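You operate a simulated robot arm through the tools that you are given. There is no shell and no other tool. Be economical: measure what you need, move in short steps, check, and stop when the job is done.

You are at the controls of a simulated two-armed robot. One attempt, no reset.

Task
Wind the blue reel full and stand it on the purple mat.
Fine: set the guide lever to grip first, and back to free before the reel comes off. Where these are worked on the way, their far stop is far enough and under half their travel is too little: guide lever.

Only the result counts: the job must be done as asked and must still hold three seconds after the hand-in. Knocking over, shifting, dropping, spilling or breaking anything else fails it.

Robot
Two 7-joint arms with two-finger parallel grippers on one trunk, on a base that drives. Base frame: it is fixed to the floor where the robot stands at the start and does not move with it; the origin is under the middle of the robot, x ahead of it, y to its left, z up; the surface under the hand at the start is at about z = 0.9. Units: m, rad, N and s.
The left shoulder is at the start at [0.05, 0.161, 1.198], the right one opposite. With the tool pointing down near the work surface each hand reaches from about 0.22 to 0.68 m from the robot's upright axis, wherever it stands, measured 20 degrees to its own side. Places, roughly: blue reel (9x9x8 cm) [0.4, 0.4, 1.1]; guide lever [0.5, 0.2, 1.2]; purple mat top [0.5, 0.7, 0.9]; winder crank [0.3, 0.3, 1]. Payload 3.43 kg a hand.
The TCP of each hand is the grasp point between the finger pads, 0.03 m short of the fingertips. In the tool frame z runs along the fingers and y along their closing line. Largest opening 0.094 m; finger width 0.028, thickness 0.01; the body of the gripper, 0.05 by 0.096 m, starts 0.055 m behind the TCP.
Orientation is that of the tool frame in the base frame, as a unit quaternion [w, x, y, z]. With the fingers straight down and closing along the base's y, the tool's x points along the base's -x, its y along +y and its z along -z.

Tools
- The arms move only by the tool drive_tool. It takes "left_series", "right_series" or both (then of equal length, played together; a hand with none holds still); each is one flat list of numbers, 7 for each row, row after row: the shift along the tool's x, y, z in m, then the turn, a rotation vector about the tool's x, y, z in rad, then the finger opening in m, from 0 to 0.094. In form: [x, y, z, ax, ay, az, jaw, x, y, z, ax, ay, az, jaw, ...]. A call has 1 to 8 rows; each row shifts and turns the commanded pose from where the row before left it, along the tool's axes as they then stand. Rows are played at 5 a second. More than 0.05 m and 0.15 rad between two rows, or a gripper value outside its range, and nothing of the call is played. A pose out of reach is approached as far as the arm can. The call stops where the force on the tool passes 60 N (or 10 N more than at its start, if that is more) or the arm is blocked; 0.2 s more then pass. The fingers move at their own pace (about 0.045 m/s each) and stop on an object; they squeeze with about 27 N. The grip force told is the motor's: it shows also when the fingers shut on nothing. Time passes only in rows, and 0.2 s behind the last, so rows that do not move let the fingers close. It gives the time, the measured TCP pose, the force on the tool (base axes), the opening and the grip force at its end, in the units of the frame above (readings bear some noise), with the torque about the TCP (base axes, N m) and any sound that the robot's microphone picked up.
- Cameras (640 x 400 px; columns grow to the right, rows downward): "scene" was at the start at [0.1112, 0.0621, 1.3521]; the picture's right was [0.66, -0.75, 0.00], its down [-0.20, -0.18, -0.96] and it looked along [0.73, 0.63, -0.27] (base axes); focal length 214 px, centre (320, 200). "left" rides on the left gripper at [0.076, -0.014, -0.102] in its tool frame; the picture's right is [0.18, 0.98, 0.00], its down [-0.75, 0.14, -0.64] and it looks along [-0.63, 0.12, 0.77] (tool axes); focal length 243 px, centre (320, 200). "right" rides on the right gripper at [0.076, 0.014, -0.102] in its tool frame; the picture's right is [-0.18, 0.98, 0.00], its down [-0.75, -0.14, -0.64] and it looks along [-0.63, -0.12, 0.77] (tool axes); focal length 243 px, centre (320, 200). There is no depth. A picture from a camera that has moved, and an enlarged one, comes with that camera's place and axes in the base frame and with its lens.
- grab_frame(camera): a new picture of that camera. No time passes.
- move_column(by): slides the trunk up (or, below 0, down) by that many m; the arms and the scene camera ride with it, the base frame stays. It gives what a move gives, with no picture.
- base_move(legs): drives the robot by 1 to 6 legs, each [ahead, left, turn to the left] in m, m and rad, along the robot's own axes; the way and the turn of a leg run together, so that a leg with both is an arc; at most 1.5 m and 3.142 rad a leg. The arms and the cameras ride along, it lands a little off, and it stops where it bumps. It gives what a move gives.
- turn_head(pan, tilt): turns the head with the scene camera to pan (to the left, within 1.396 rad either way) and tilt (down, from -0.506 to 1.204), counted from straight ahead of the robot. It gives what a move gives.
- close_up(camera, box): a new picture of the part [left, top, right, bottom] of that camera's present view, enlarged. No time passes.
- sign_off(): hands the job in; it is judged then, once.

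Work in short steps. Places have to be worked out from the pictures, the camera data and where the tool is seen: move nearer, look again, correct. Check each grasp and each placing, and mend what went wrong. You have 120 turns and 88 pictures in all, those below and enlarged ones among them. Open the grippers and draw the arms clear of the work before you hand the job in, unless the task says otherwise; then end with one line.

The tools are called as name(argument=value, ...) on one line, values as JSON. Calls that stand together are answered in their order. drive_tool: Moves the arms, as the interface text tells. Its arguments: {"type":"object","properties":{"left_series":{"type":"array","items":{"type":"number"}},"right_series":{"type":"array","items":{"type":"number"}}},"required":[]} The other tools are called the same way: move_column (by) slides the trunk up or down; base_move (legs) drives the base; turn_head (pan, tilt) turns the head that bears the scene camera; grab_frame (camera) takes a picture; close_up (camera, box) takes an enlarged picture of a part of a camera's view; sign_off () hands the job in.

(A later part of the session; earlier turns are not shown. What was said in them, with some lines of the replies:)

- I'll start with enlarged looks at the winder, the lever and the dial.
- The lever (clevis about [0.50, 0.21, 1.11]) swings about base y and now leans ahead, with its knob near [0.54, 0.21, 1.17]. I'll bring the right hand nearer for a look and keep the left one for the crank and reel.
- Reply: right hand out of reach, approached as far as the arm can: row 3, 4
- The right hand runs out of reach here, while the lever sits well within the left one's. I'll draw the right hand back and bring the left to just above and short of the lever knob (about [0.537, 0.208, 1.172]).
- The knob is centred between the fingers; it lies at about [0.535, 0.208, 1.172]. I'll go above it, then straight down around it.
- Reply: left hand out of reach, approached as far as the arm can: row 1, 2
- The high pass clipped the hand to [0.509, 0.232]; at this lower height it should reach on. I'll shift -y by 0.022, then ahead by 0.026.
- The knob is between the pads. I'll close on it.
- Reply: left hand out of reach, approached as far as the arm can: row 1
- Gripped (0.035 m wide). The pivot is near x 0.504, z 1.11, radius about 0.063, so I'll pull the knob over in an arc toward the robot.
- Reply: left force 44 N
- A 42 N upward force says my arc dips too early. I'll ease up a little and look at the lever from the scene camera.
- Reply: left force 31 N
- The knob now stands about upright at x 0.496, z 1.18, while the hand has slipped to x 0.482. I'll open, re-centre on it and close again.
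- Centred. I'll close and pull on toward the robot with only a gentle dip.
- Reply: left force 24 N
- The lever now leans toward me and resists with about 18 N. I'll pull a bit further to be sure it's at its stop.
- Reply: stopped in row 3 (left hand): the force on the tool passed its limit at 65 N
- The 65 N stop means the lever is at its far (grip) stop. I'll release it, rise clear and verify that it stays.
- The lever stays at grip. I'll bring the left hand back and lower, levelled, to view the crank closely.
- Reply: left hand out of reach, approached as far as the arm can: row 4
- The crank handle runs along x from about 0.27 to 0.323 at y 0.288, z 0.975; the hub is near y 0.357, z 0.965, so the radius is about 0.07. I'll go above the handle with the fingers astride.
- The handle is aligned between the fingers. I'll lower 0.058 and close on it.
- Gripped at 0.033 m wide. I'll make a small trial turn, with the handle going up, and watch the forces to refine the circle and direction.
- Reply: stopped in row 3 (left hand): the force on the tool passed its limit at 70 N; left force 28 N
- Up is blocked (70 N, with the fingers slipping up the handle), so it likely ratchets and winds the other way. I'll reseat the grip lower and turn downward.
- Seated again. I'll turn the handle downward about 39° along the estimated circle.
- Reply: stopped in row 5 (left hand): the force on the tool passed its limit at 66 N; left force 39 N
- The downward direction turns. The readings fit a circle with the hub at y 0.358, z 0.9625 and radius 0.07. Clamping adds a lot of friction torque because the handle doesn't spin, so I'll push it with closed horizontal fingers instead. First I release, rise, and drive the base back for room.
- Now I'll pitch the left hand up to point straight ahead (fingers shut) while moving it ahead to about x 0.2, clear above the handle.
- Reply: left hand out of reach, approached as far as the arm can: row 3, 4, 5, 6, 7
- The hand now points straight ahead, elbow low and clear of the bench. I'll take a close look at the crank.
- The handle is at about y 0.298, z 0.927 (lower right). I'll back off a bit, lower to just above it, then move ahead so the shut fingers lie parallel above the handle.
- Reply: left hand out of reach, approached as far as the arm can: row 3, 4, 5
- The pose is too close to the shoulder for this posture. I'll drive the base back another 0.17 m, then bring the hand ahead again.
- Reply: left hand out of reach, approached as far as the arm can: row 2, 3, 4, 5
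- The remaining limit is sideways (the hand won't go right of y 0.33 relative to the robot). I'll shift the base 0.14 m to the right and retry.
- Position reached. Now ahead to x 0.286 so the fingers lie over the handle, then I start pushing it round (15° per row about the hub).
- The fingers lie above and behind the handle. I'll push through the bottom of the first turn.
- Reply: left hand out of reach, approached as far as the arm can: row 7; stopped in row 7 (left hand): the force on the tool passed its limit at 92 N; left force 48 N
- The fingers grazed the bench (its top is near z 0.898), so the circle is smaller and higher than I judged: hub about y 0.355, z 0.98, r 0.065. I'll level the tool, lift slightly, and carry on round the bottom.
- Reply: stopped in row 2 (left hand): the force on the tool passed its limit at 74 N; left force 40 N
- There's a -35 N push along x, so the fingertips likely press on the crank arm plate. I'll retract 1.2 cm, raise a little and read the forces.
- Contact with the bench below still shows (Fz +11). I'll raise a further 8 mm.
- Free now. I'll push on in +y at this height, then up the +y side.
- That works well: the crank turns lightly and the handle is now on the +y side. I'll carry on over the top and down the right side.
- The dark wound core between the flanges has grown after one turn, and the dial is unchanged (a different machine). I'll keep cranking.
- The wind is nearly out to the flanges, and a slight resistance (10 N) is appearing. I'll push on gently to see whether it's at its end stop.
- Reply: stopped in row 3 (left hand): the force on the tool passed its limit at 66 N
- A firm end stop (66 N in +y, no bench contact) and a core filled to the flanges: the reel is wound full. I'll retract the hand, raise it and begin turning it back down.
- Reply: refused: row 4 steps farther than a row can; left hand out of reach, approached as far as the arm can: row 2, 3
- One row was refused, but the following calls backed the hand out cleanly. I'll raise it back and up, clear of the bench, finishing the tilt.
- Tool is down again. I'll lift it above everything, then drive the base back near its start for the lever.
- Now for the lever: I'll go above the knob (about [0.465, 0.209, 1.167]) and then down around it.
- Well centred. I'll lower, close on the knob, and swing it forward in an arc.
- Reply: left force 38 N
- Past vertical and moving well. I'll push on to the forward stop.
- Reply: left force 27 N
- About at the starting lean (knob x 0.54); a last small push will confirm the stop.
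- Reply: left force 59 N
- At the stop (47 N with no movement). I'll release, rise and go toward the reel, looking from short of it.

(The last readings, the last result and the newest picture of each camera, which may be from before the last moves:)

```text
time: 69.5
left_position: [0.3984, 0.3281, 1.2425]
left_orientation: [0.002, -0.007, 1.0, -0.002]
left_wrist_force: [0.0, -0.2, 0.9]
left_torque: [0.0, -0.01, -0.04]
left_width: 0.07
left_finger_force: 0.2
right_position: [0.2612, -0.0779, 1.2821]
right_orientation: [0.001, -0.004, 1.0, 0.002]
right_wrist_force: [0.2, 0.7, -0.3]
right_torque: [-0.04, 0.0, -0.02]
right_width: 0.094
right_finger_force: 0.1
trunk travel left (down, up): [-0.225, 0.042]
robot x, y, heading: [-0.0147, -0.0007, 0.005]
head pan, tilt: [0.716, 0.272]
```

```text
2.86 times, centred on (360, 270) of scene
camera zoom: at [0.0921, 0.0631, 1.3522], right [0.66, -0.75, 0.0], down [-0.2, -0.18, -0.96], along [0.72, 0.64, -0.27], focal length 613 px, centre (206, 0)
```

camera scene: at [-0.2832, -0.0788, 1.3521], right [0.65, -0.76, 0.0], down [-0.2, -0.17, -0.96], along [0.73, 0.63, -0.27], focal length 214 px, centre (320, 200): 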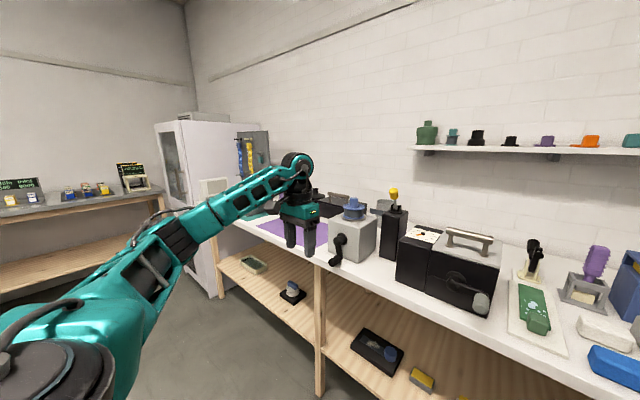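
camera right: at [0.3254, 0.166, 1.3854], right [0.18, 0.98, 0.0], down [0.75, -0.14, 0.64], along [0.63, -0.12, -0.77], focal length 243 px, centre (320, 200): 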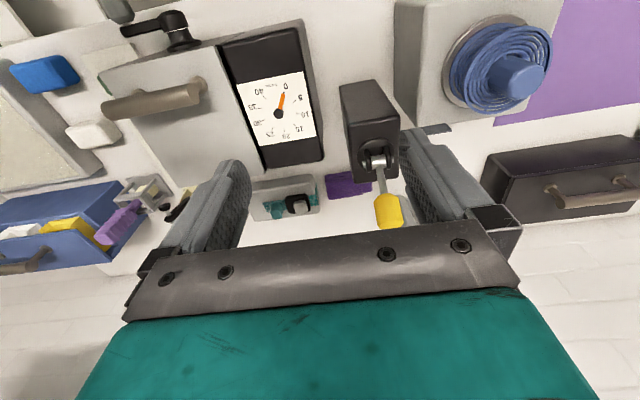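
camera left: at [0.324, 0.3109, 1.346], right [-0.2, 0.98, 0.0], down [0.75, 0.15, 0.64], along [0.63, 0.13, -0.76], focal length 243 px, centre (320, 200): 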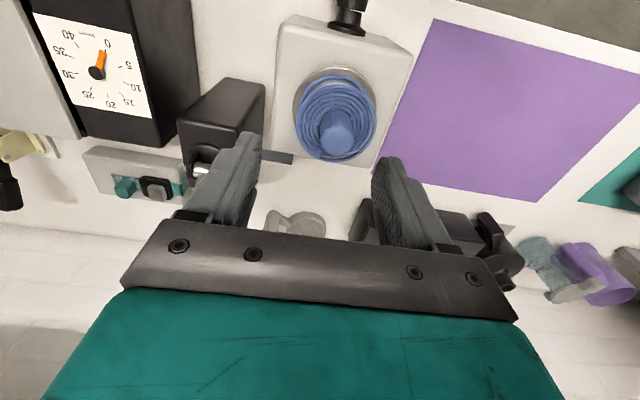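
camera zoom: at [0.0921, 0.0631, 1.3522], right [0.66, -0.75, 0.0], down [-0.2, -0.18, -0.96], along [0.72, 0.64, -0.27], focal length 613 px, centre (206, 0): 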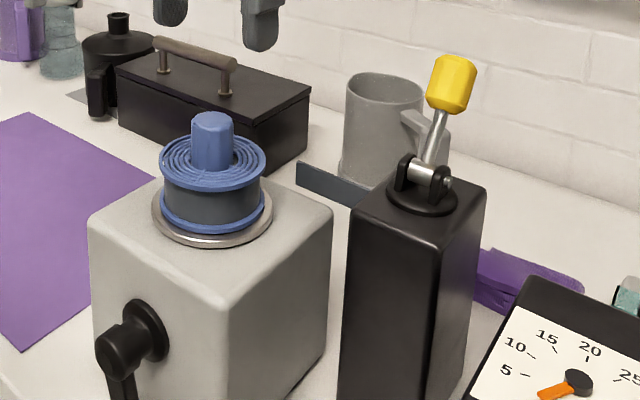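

Lever stands at free. The reel's knob top is at about [0.426, 0.351, 1.123]; I'll go above it and check alignment.

drive_tool(left_series=[-0.014, 0.011, 0.02, 0, 0, 0, 0.07, -0.013, 0.011, 0.03, 0, 0, 0, 0.07, 0, 0, 0.012, 0, 0, 0, 0.07, 0, 0, 0, 0, 0, 0, 0.07])

grab_frame(camera="left")

close_up(camera="scene", box=[260, 180, 400, 300])

```text
time: 70.5
left_position: [0.4272, 0.3483, 1.1802]
left_orientation: [0.002, -0.008, 1.0, 0.0]
left_wrist_force: [0.0, -0.2, -0.3]
left_torque: [0.03, -0.01, 0.01]
left_width: 0.0701
left_finger_force: 0.1
right_position: [0.2639, -0.0782, 1.2817]
right_orientation: [0.0, -0.004, 1.0, 0.0]
right_wrist_force: [0.7, 0.5, -0.1]
right_torque: [-0.04, 0.0, -0.04]
right_width: 0.0943
right_finger_force: 0.1
trunk travel left (down, up): [-0.225, 0.042]
robot x, y, heading: [-0.0194, -0.0049, 0.012]
head pan, tilt: [0.716, 0.272]
```

```text
30 pictures are left
camera left: at [0.3513, 0.3323, 1.283], right [-0.2, 0.98, 0.0], down [0.75, 0.15, 0.64], along [0.63, 0.13, -0.76], focal length 243 px, centre (320, 200)
```

left: 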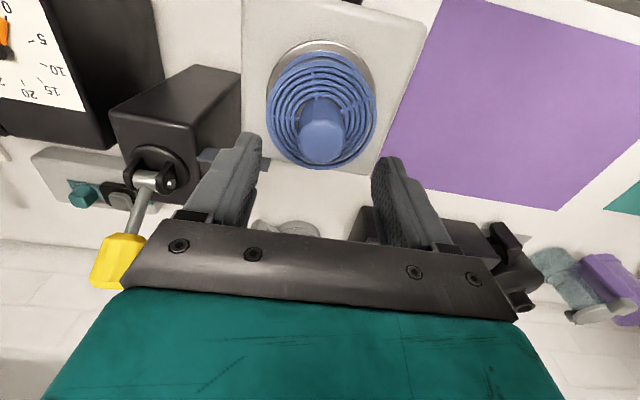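

```text
3.33 times, centred on (330, 240) of scene
camera zoom: at [0.0931, 0.0625, 1.3521], right [0.66, -0.75, 0.0], down [-0.2, -0.18, -0.96], along [0.72, 0.64, -0.27], focal length 715 px, centre (287, 67)
```

zoom: 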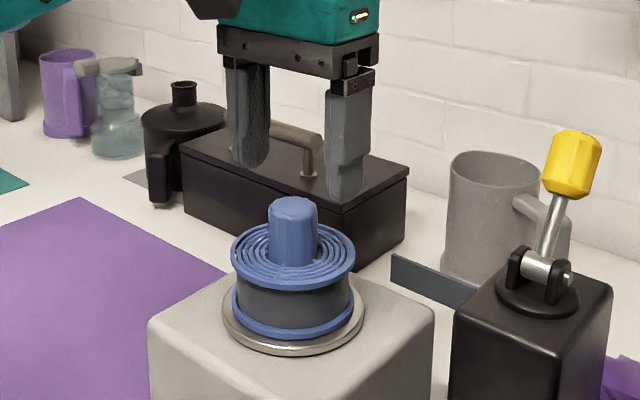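

Knob centre is about [0.432, 0.351]. I'll shift 5 mm ahead, lower so the tips stay just above the flange, and close.

drive_tool(left_series=[-0.005, 0.002, 0.02, 0, 0, 0, 0.07, 0, 0, 0.02, 0, 0, 0, 0.07, 0, 0, 0.015, 0, 0, 0, 0.07, 0, 0, 0, 0, 0, 0, 0.07])

close_up(camera="scene", box=[260, 180, 400, 300])

close_up(camera="left", box=[220, 60, 440, 240])

```text
time: 71.5
left_position: [0.4298, 0.3517, 1.1307]
left_orientation: [0.009, -0.008, 1.0, 0.001]
left_wrist_force: [5.2, 8.8, 35.3]
left_torque: [0.21, 0.19, -0.35]
left_width: 0.07
left_finger_force: 0.0
right_position: [0.2617, -0.0806, 1.2822]
right_orientation: [0.001, -0.004, 1.0, 0.0]
right_wrist_force: [0.2, -0.4, -0.1]
right_torque: [-0.01, -0.02, -0.01]
right_width: 0.0939
right_finger_force: 0.1
trunk travel left (down, up): [-0.225, 0.042]
robot x, y, heading: [-0.016, 0.0008, 0.012]
head pan, tilt: [0.716, 0.272]
```

```text
3.33 times, centred on (330, 240) of scene
camera zoom: at [0.0912, 0.0617, 1.3529], right [0.66, -0.75, 0.0], down [-0.2, -0.18, -0.96], along [0.72, 0.64, -0.27], focal length 715 px, centre (287, 67)
```

zoom: 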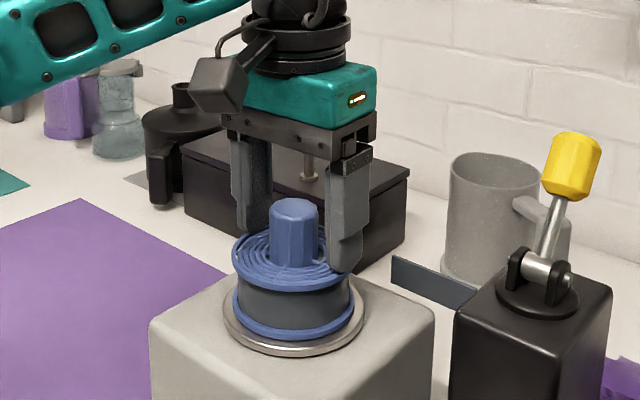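

```text
2.22 times, centred on (330, 150) of left
camera zoom: at [0.3537, 0.3345, 1.2312], right [-0.2, 0.98, 0.0], down [0.74, 0.15, 0.65], along [0.64, 0.13, -0.76], focal length 539 px, centre (298, 311)
```

zoom: 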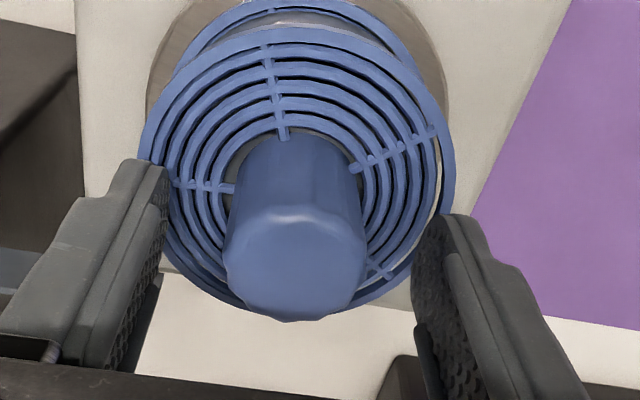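

The tips touched the flange (its top is at about 1.10), so the knob really is at [0.416, 0.346, top 1.137]. I'll lift 5 mm, re-centre and close.

drive_tool(left_series=[0, 0, -0.008, 0, 0, 0, 0.07, 0.007, -0.003, 0, 0, 0.018, 0, 0.07, 0.007, -0.002, 0, 0, 0, 0, 0.07, 0, 0, 0, 0, 0, 0, 0.07])

close_up(camera="left", box=[220, 60, 440, 240])

```text
time: 72.5
left_position: [0.4163, 0.3452, 1.1315]
left_orientation: [-0.008, -0.008, 1.0, 0.0]
left_wrist_force: [0.7, 0.1, -0.9]
left_torque: [-0.02, 0.02, -0.02]
left_width: 0.0699
left_finger_force: 0.1
right_position: [0.264, -0.0783, 1.2816]
right_orientation: [0.0, -0.004, 1.0, 0.0]
right_wrist_force: [0.2, 0.7, 0.2]
right_torque: [-0.03, 0.02, 0.01]
right_width: 0.094
right_finger_force: 0.1
trunk travel left (down, up): [-0.225, 0.042]
robot x, y, heading: [-0.017, 0.0006, 0.005]
head pan, tilt: [0.716, 0.272]
```

```text
2.22 times, centred on (330, 150) of left
camera zoom: at [0.3433, 0.3292, 1.2366], right [-0.2, 0.98, 0.0], down [0.76, 0.15, 0.63], along [0.62, 0.13, -0.78], focal length 539 px, centre (298, 311)
```

zoom: 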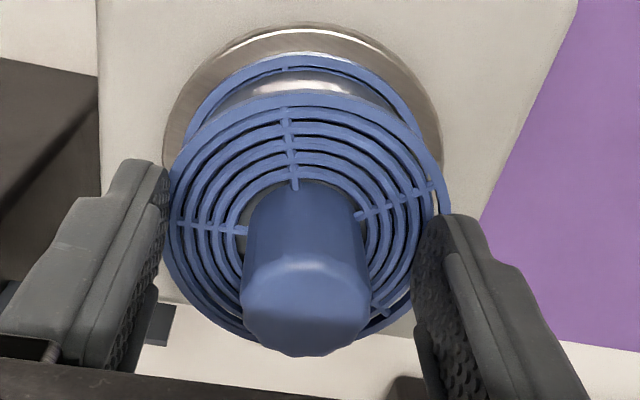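

Centred on the knob with no contact force. I'll close.

drive_tool(left_series=[0, 0.001, -0.002, 0, -0.014, 0, 0.07, 0, 0, 0, 0, 0, 0, 0, 0, 0, 0, 0, 0, 0, 0, 0, 0, 0, 0, 0, 0, 0])

close_up(camera="scene", box=[260, 180, 400, 300])

```text
time: 73.5
left_position: [0.4168, 0.3501, 1.1348]
left_orientation: [0.001, -0.009, 1.0, 0.001]
left_wrist_force: [1.8, 8.4, 2.8]
left_torque: [0.04, -0.09, 0.07]
left_width: 0.0359
left_finger_force: 26.8
right_position: [0.2627, -0.0787, 1.2803]
right_orientation: [0.0, -0.005, 1.0, 0.0]
right_wrist_force: [-0.6, 0.1, -0.7]
right_torque: [0.0, 0.01, -0.01]
right_width: 0.0941
right_finger_force: 0.0
trunk travel left (down, up): [-0.225, 0.042]
robot x, y, heading: [-0.0146, -0.0003, 0.01]
head pan, tilt: [0.716, 0.272]
```

```text
3.33 times, centred on (330, 240) of scene
camera zoom: at [0.0931, 0.0637, 1.3521], right [0.66, -0.75, 0.0], down [-0.2, -0.18, -0.96], along [0.72, 0.64, -0.27], focal length 715 px, centre (287, 67)
```

zoom: 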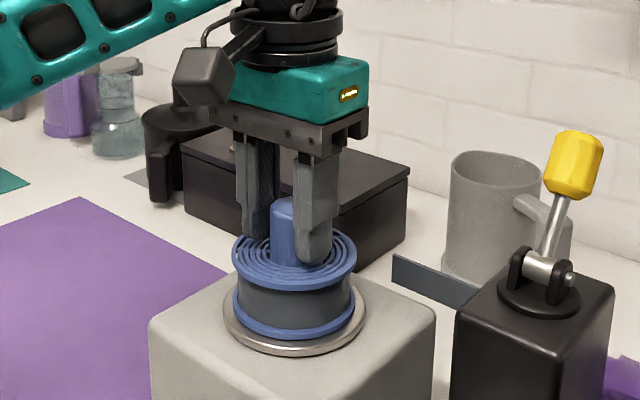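

Gripped at 0.036 m. I'll lift straight up slowly.

drive_tool(left_series=[0, 0, -0.008, 0, 0, 0, 0, 0, 0, -0.012, 0, 0, 0, 0, 0, 0, -0.02, 0, 0, 0, 0, 0, 0, -0.025, 0, 0, 0, 0, 0, 0, -0.03, 0, 0, 0, 0, 0, 0, 0, 0, 0, 0, 0])

grab_frame(camera="scene")

```text
time: 75.0
left_position: [0.4167, 0.3487, 1.2301]
left_orientation: [-0.001, -0.009, 1.0, 0.0]
left_wrist_force: [0.2, 0.9, -0.7]
left_torque: [0.0, 0.02, 0.0]
left_width: 0.0359
left_finger_force: 26.5
right_position: [0.2626, -0.0787, 1.2811]
right_orientation: [-0.001, -0.004, 1.0, 0.001]
right_wrist_force: [0.0, -0.8, 0.5]
right_torque: [0.0, -0.04, -0.03]
right_width: 0.0941
right_finger_force: 0.1
trunk travel left (down, up): [-0.225, 0.042]
robot x, y, heading: [-0.0184, -0.002, 0.008]
head pan, tilt: [0.716, 0.272]
```

```text
24 pictures are left
camera scene: at [0.0933, 0.0628, 1.352], right [0.66, -0.75, 0.0], down [-0.2, -0.18, -0.96], along [0.72, 0.64, -0.27], focal length 214 px, centre (320, 200)
```

scene: 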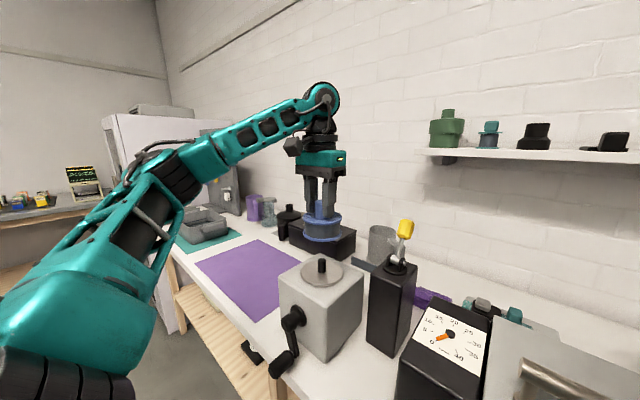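

The reel is off the spindle and held. The mat spans about x 0.32–0.585, y 0.48–0.89, so driving the base 0.29 m left puts the reel over its middle.

base_move(legs=[[0, 0.29, 0]])

grab_frame(camera="left")

grab_frame(camera="scene")

```text
time: 78.0
left_position: [0.4114, 0.6351, 1.2288]
left_orientation: [-0.001, -0.009, 1.0, 0.0]
left_wrist_force: [-0.3, -0.2, -0.3]
left_torque: [0.0, -0.03, -0.02]
left_width: 0.0357
left_finger_force: 27.3
right_position: [0.2601, 0.207, 1.282]
right_orientation: [0.0, -0.007, 1.0, 0.001]
right_wrist_force: [-0.5, 1.0, -0.6]
right_torque: [-0.02, -0.02, 0.01]
right_width: 0.0939
right_finger_force: 0.1
trunk travel left (down, up): [-0.225, 0.042]
robot x, y, heading: [-0.0208, 0.283, 0.009]
head pan, tilt: [0.716, 0.272]
```

```text
23 pictures are left
camera left: at [0.3372, 0.6179, 1.3325], right [-0.2, 0.98, 0.0], down [0.75, 0.16, 0.64], along [0.63, 0.13, -0.77], focal length 243 px, centre (320, 200)
```

left: 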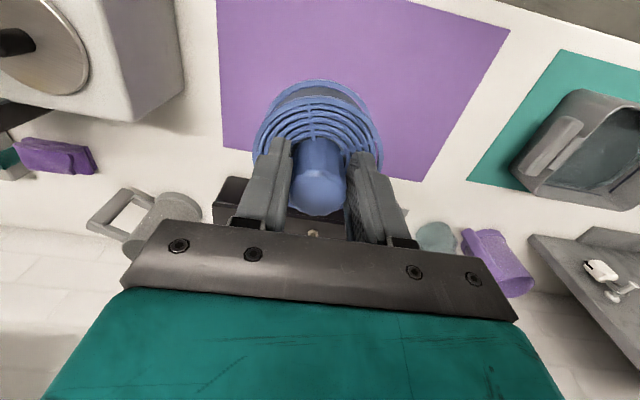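

```text
22 pictures are left
camera scene: at [0.0898, 0.3476, 1.3521], right [0.67, -0.75, 0.0], down [-0.2, -0.18, -0.96], along [0.72, 0.64, -0.27], focal length 214 px, centre (320, 200)
```

scene: 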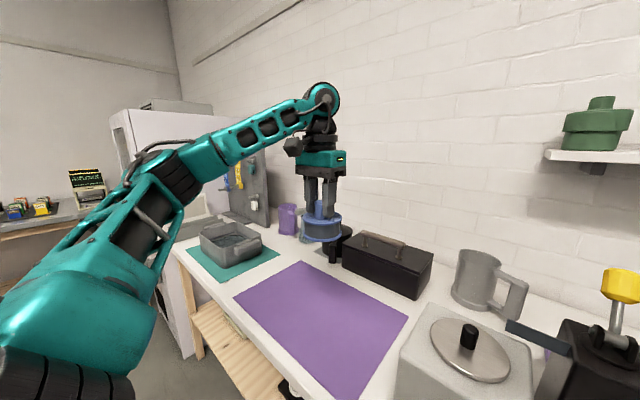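

The mat lies directly below with margin all round. I'll lower to just above it.

drive_tool(left_series=[-0.005, 0, 0.04, 0, 0, 0, 0, -0.005, 0, 0.04, 0, 0, 0, 0, -0.005, 0, 0.04, 0, 0, 0, 0, -0.005, 0, 0.04, 0, 0, 0, 0, 0, 0, 0.04, 0, 0, 0, 0, 0, 0, 0.02, 0, 0, 0, 0, 0, 0, 0, 0, 0, 0, 0])

close_up(camera="scene", box=[250, 200, 410, 340])

```text
time: 79.6
left_position: [0.4297, 0.6347, 1.0093]
left_orientation: [-0.001, -0.011, 1.0, 0.0]
left_wrist_force: [-0.2, 0.0, 0.0]
left_torque: [0.04, -0.02, -0.01]
left_width: 0.0358
left_finger_force: 27.5
right_position: [0.2601, 0.207, 1.2822]
right_orientation: [0.0, -0.006, 1.0, 0.002]
right_wrist_force: [-0.5, -0.4, 0.1]
right_torque: [0.02, 0.0, -0.03]
right_width: 0.0939
right_finger_force: 0.1
trunk travel left (down, up): [-0.225, 0.042]
robot x, y, heading: [-0.0218, 0.2902, 0.017]
head pan, tilt: [0.716, 0.272]
```

```text
2.86 times, centred on (330, 270) of scene
camera zoom: at [0.0898, 0.3474, 1.3521], right [0.67, -0.75, 0.0], down [-0.2, -0.18, -0.96], along [0.72, 0.64, -0.27], focal length 613 px, centre (291, 0)
```

zoom: 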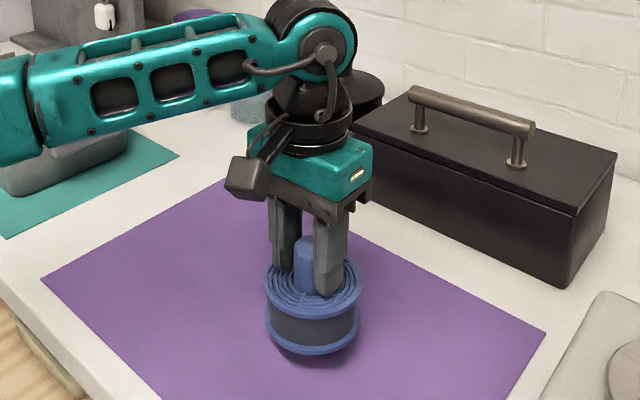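

A couple of centimetres remain. I'll lower in small steps until contact shows.

drive_tool(left_series=[0, 0, 0.008, 0, 0, 0, 0, 0, 0, 0.006, 0, 0, 0, 0, 0, 0, 0.005, 0, 0, 0, 0, 0, 0, 0.004, 0, 0, 0, 0, 0, 0, 0, 0, 0, 0, 0])

```text
time: 80.8
left_position: [0.4299, 0.6352, 0.9859]
left_orientation: [-0.001, -0.011, 1.0, 0.0]
left_wrist_force: [0.1, -0.7, -0.2]
left_torque: [0.0, 0.02, -0.03]
left_width: 0.0357
left_finger_force: 26.9
right_position: [0.2606, 0.2057, 1.2805]
right_orientation: [0.001, -0.007, 1.0, 0.001]
right_wrist_force: [-0.6, 0.5, -0.6]
right_torque: [0.03, 0.01, 0.02]
right_width: 0.0937
right_finger_force: 0.2
trunk travel left (down, up): [-0.225, 0.042]
robot x, y, heading: [-0.0171, 0.2832, 0.017]
head pan, tilt: [0.716, 0.272]
```

No contact yet; continuing in 2–3 mm steps.

drive_tool(left_series=[0, 0, 0.003, 0, 0, 0, 0, 0, 0, 0.003, 0, 0, 0, 0, 0, 0, 0.002, 0, 0, 0, 0, 0, 0, 0, 0, 0, 0, 0])

close_up(camera="scene", box=[280, 250, 380, 310])

```text
time: 81.8
left_position: [0.4301, 0.635, 0.9767]
left_orientation: [-0.001, -0.01, 1.0, 0.0]
left_wrist_force: [-0.3, 0.1, 0.0]
left_torque: [0.04, 0.03, -0.01]
left_width: 0.0353
left_finger_force: 26.9
right_position: [0.2602, 0.2072, 1.2804]
right_orientation: [0.0, -0.008, 1.0, 0.0]
right_wrist_force: [0.1, 0.7, -0.6]
right_torque: [0.02, 0.0, 0.0]
right_width: 0.0943
right_finger_force: 0.1
trunk travel left (down, up): [-0.225, 0.042]
robot x, y, heading: [-0.0187, 0.2857, 0.011]
head pan, tilt: [0.716, 0.272]
```

```text
6.40 times, centred on (330, 280) of scene
camera zoom: at [0.0899, 0.3474, 1.3521], right [0.67, -0.75, 0.0], down [-0.2, -0.18, -0.96], along [0.72, 0.64, -0.27], focal length 1373 px, centre (256, -312)
```

zoom: 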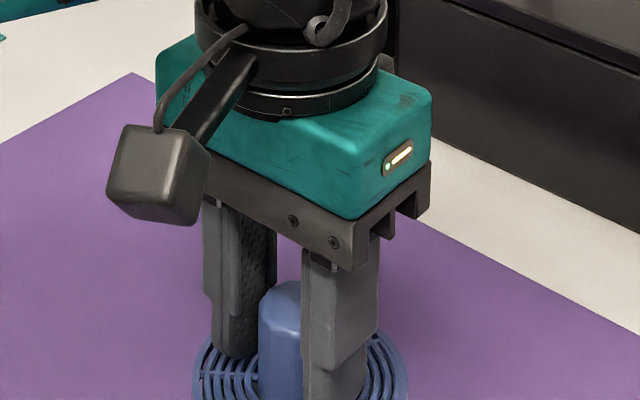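

drive_tool(left_series=[0, 0, 0.002, 0, 0, 0, 0, 0, 0, 0.002, 0, 0, 0, 0, 0, 0, 0, 0, 0, 0, 0])

close_up(camera="scene", box=[280, 290, 380, 350])

```text
time: 82.6
left_position: [0.4316, 0.6363, 0.9768]
left_orientation: [0.004, -0.011, 1.0, 0.0]
left_wrist_force: [3.2, 4.0, 18.0]
left_torque: [0.04, -0.25, 0.05]
left_width: 0.0347
left_finger_force: 27.2
right_position: [0.2592, 0.206, 1.2799]
right_orientation: [0.001, -0.006, 1.0, 0.001]
right_wrist_force: [-0.2, -0.2, 0.0]
right_torque: [0.0, 0.01, 0.0]
right_width: 0.0941
right_finger_force: 0.0
trunk travel left (down, up): [-0.225, 0.042]
robot x, y, heading: [-0.0189, 0.2869, 0.014]
head pan, tilt: [0.716, 0.272]
```

```text
6.40 times, centred on (330, 320) of scene
camera zoom: at [0.0888, 0.3467, 1.3524], right [0.67, -0.75, 0.0], down [-0.2, -0.18, -0.96], along [0.72, 0.64, -0.27], focal length 1373 px, centre (256, -568)
```

zoom: 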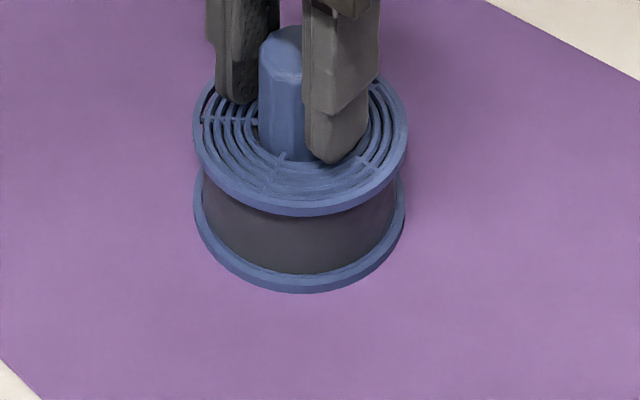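

Contact (18 N) and the reel stands flat on the mat. I'll ease up 2 mm, open, and rise straight up.

drive_tool(left_series=[0, 0, -0.003, 0, -0.006, 0, 0, 0, 0, 0, 0, 0, 0, 0.045, 0, 0, 0, 0, 0, 0, 0.07, 0, 0, 0, 0, 0, 0, 0.07, 0, 0, -0.03, 0, 0, 0, 0.07, 0, 0, -0.04, 0, 0, 0, 0.07, 0, 0, -0.045, 0, 0, 0, 0.07, 0, 0, -0.045, 0, 0, 0, 0.07])

drive_tool(left_series=[0.04, 0, -0.02, 0, 0, 0, 0.07, 0.04, 0, -0.02, 0, 0, 0, 0.07, 0.04, 0, -0.02, 0, 0, 0, 0.07, 0, 0, 0, 0, 0, 0, 0.07])

grab_frame(camera="scene")

grab_frame(camera="left")

```text
time: 84.4
left_position: [0.4299, 0.6359, 1.1376]
left_orientation: [0.002, -0.01, 1.0, 0.001]
left_wrist_force: [-1.2, -0.2, 0.6]
left_torque: [-0.01, 0.02, 0.01]
left_width: 0.07
left_finger_force: 0.1
right_position: [0.2591, 0.2078, 1.2814]
right_orientation: [0.0, -0.007, 1.0, 0.001]
right_wrist_force: [0.3, 0.3, 0.1]
right_torque: [0.0, 0.01, 0.0]
right_width: 0.0942
right_finger_force: 0.1
trunk travel left (down, up): [-0.225, 0.042]
robot x, y, heading: [-0.0231, 0.2816, 0.008]
head pan, tilt: [0.716, 0.272]
```

```text
time: 85.4
left_position: [0.3096, 0.6343, 1.1956]
left_orientation: [0.002, -0.011, 1.0, 0.0]
left_wrist_force: [0.4, 0.0, 0.7]
left_torque: [0.01, 0.0, 0.02]
left_width: 0.0699
left_finger_force: 0.0
right_position: [0.2612, 0.2061, 1.2811]
right_orientation: [0.0, -0.007, 1.0, 0.001]
right_wrist_force: [0.4, 0.0, -0.2]
right_torque: [-0.02, 0.0, 0.01]
right_width: 0.0939
right_finger_force: 0.0
trunk travel left (down, up): [-0.225, 0.042]
robot x, y, heading: [-0.0219, 0.284, 0.01]
head pan, tilt: [0.716, 0.272]
```

```text
18 pictures are left
camera scene: at [0.0904, 0.3474, 1.3519], right [0.67, -0.75, 0.0], down [-0.2, -0.18, -0.96], along [0.72, 0.64, -0.27], focal length 214 px, centre (320, 200)
```

scene: 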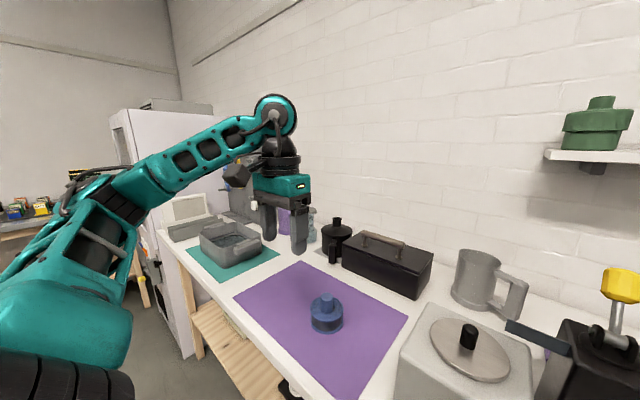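

```text
17 pictures are left
camera left: at [0.235, 0.6144, 1.2982], right [-0.2, 0.98, 0.0], down [0.75, 0.16, 0.64], along [0.63, 0.13, -0.77], focal length 243 px, centre (320, 200)
```

left: 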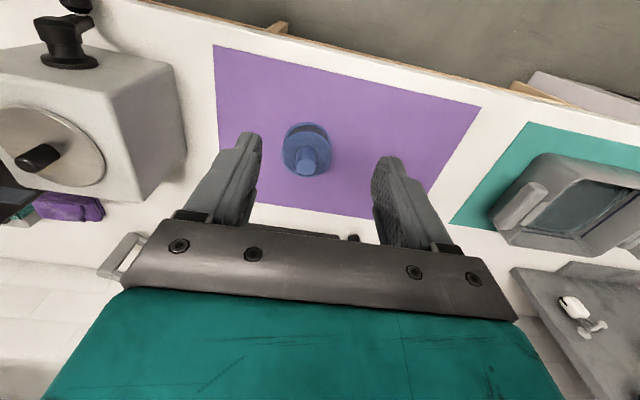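

The reel stands upright on the purple mat, fully wound. The lever is at free, and the grippers are open and clear, so I'm handing in.

sign_off()

```text
The job is handed in.
```

The blue reel is wound to its end stop and stands on the purple mat; the guide lever was set to grip before winding and returned to free before the reel came off, and the job is handed in.
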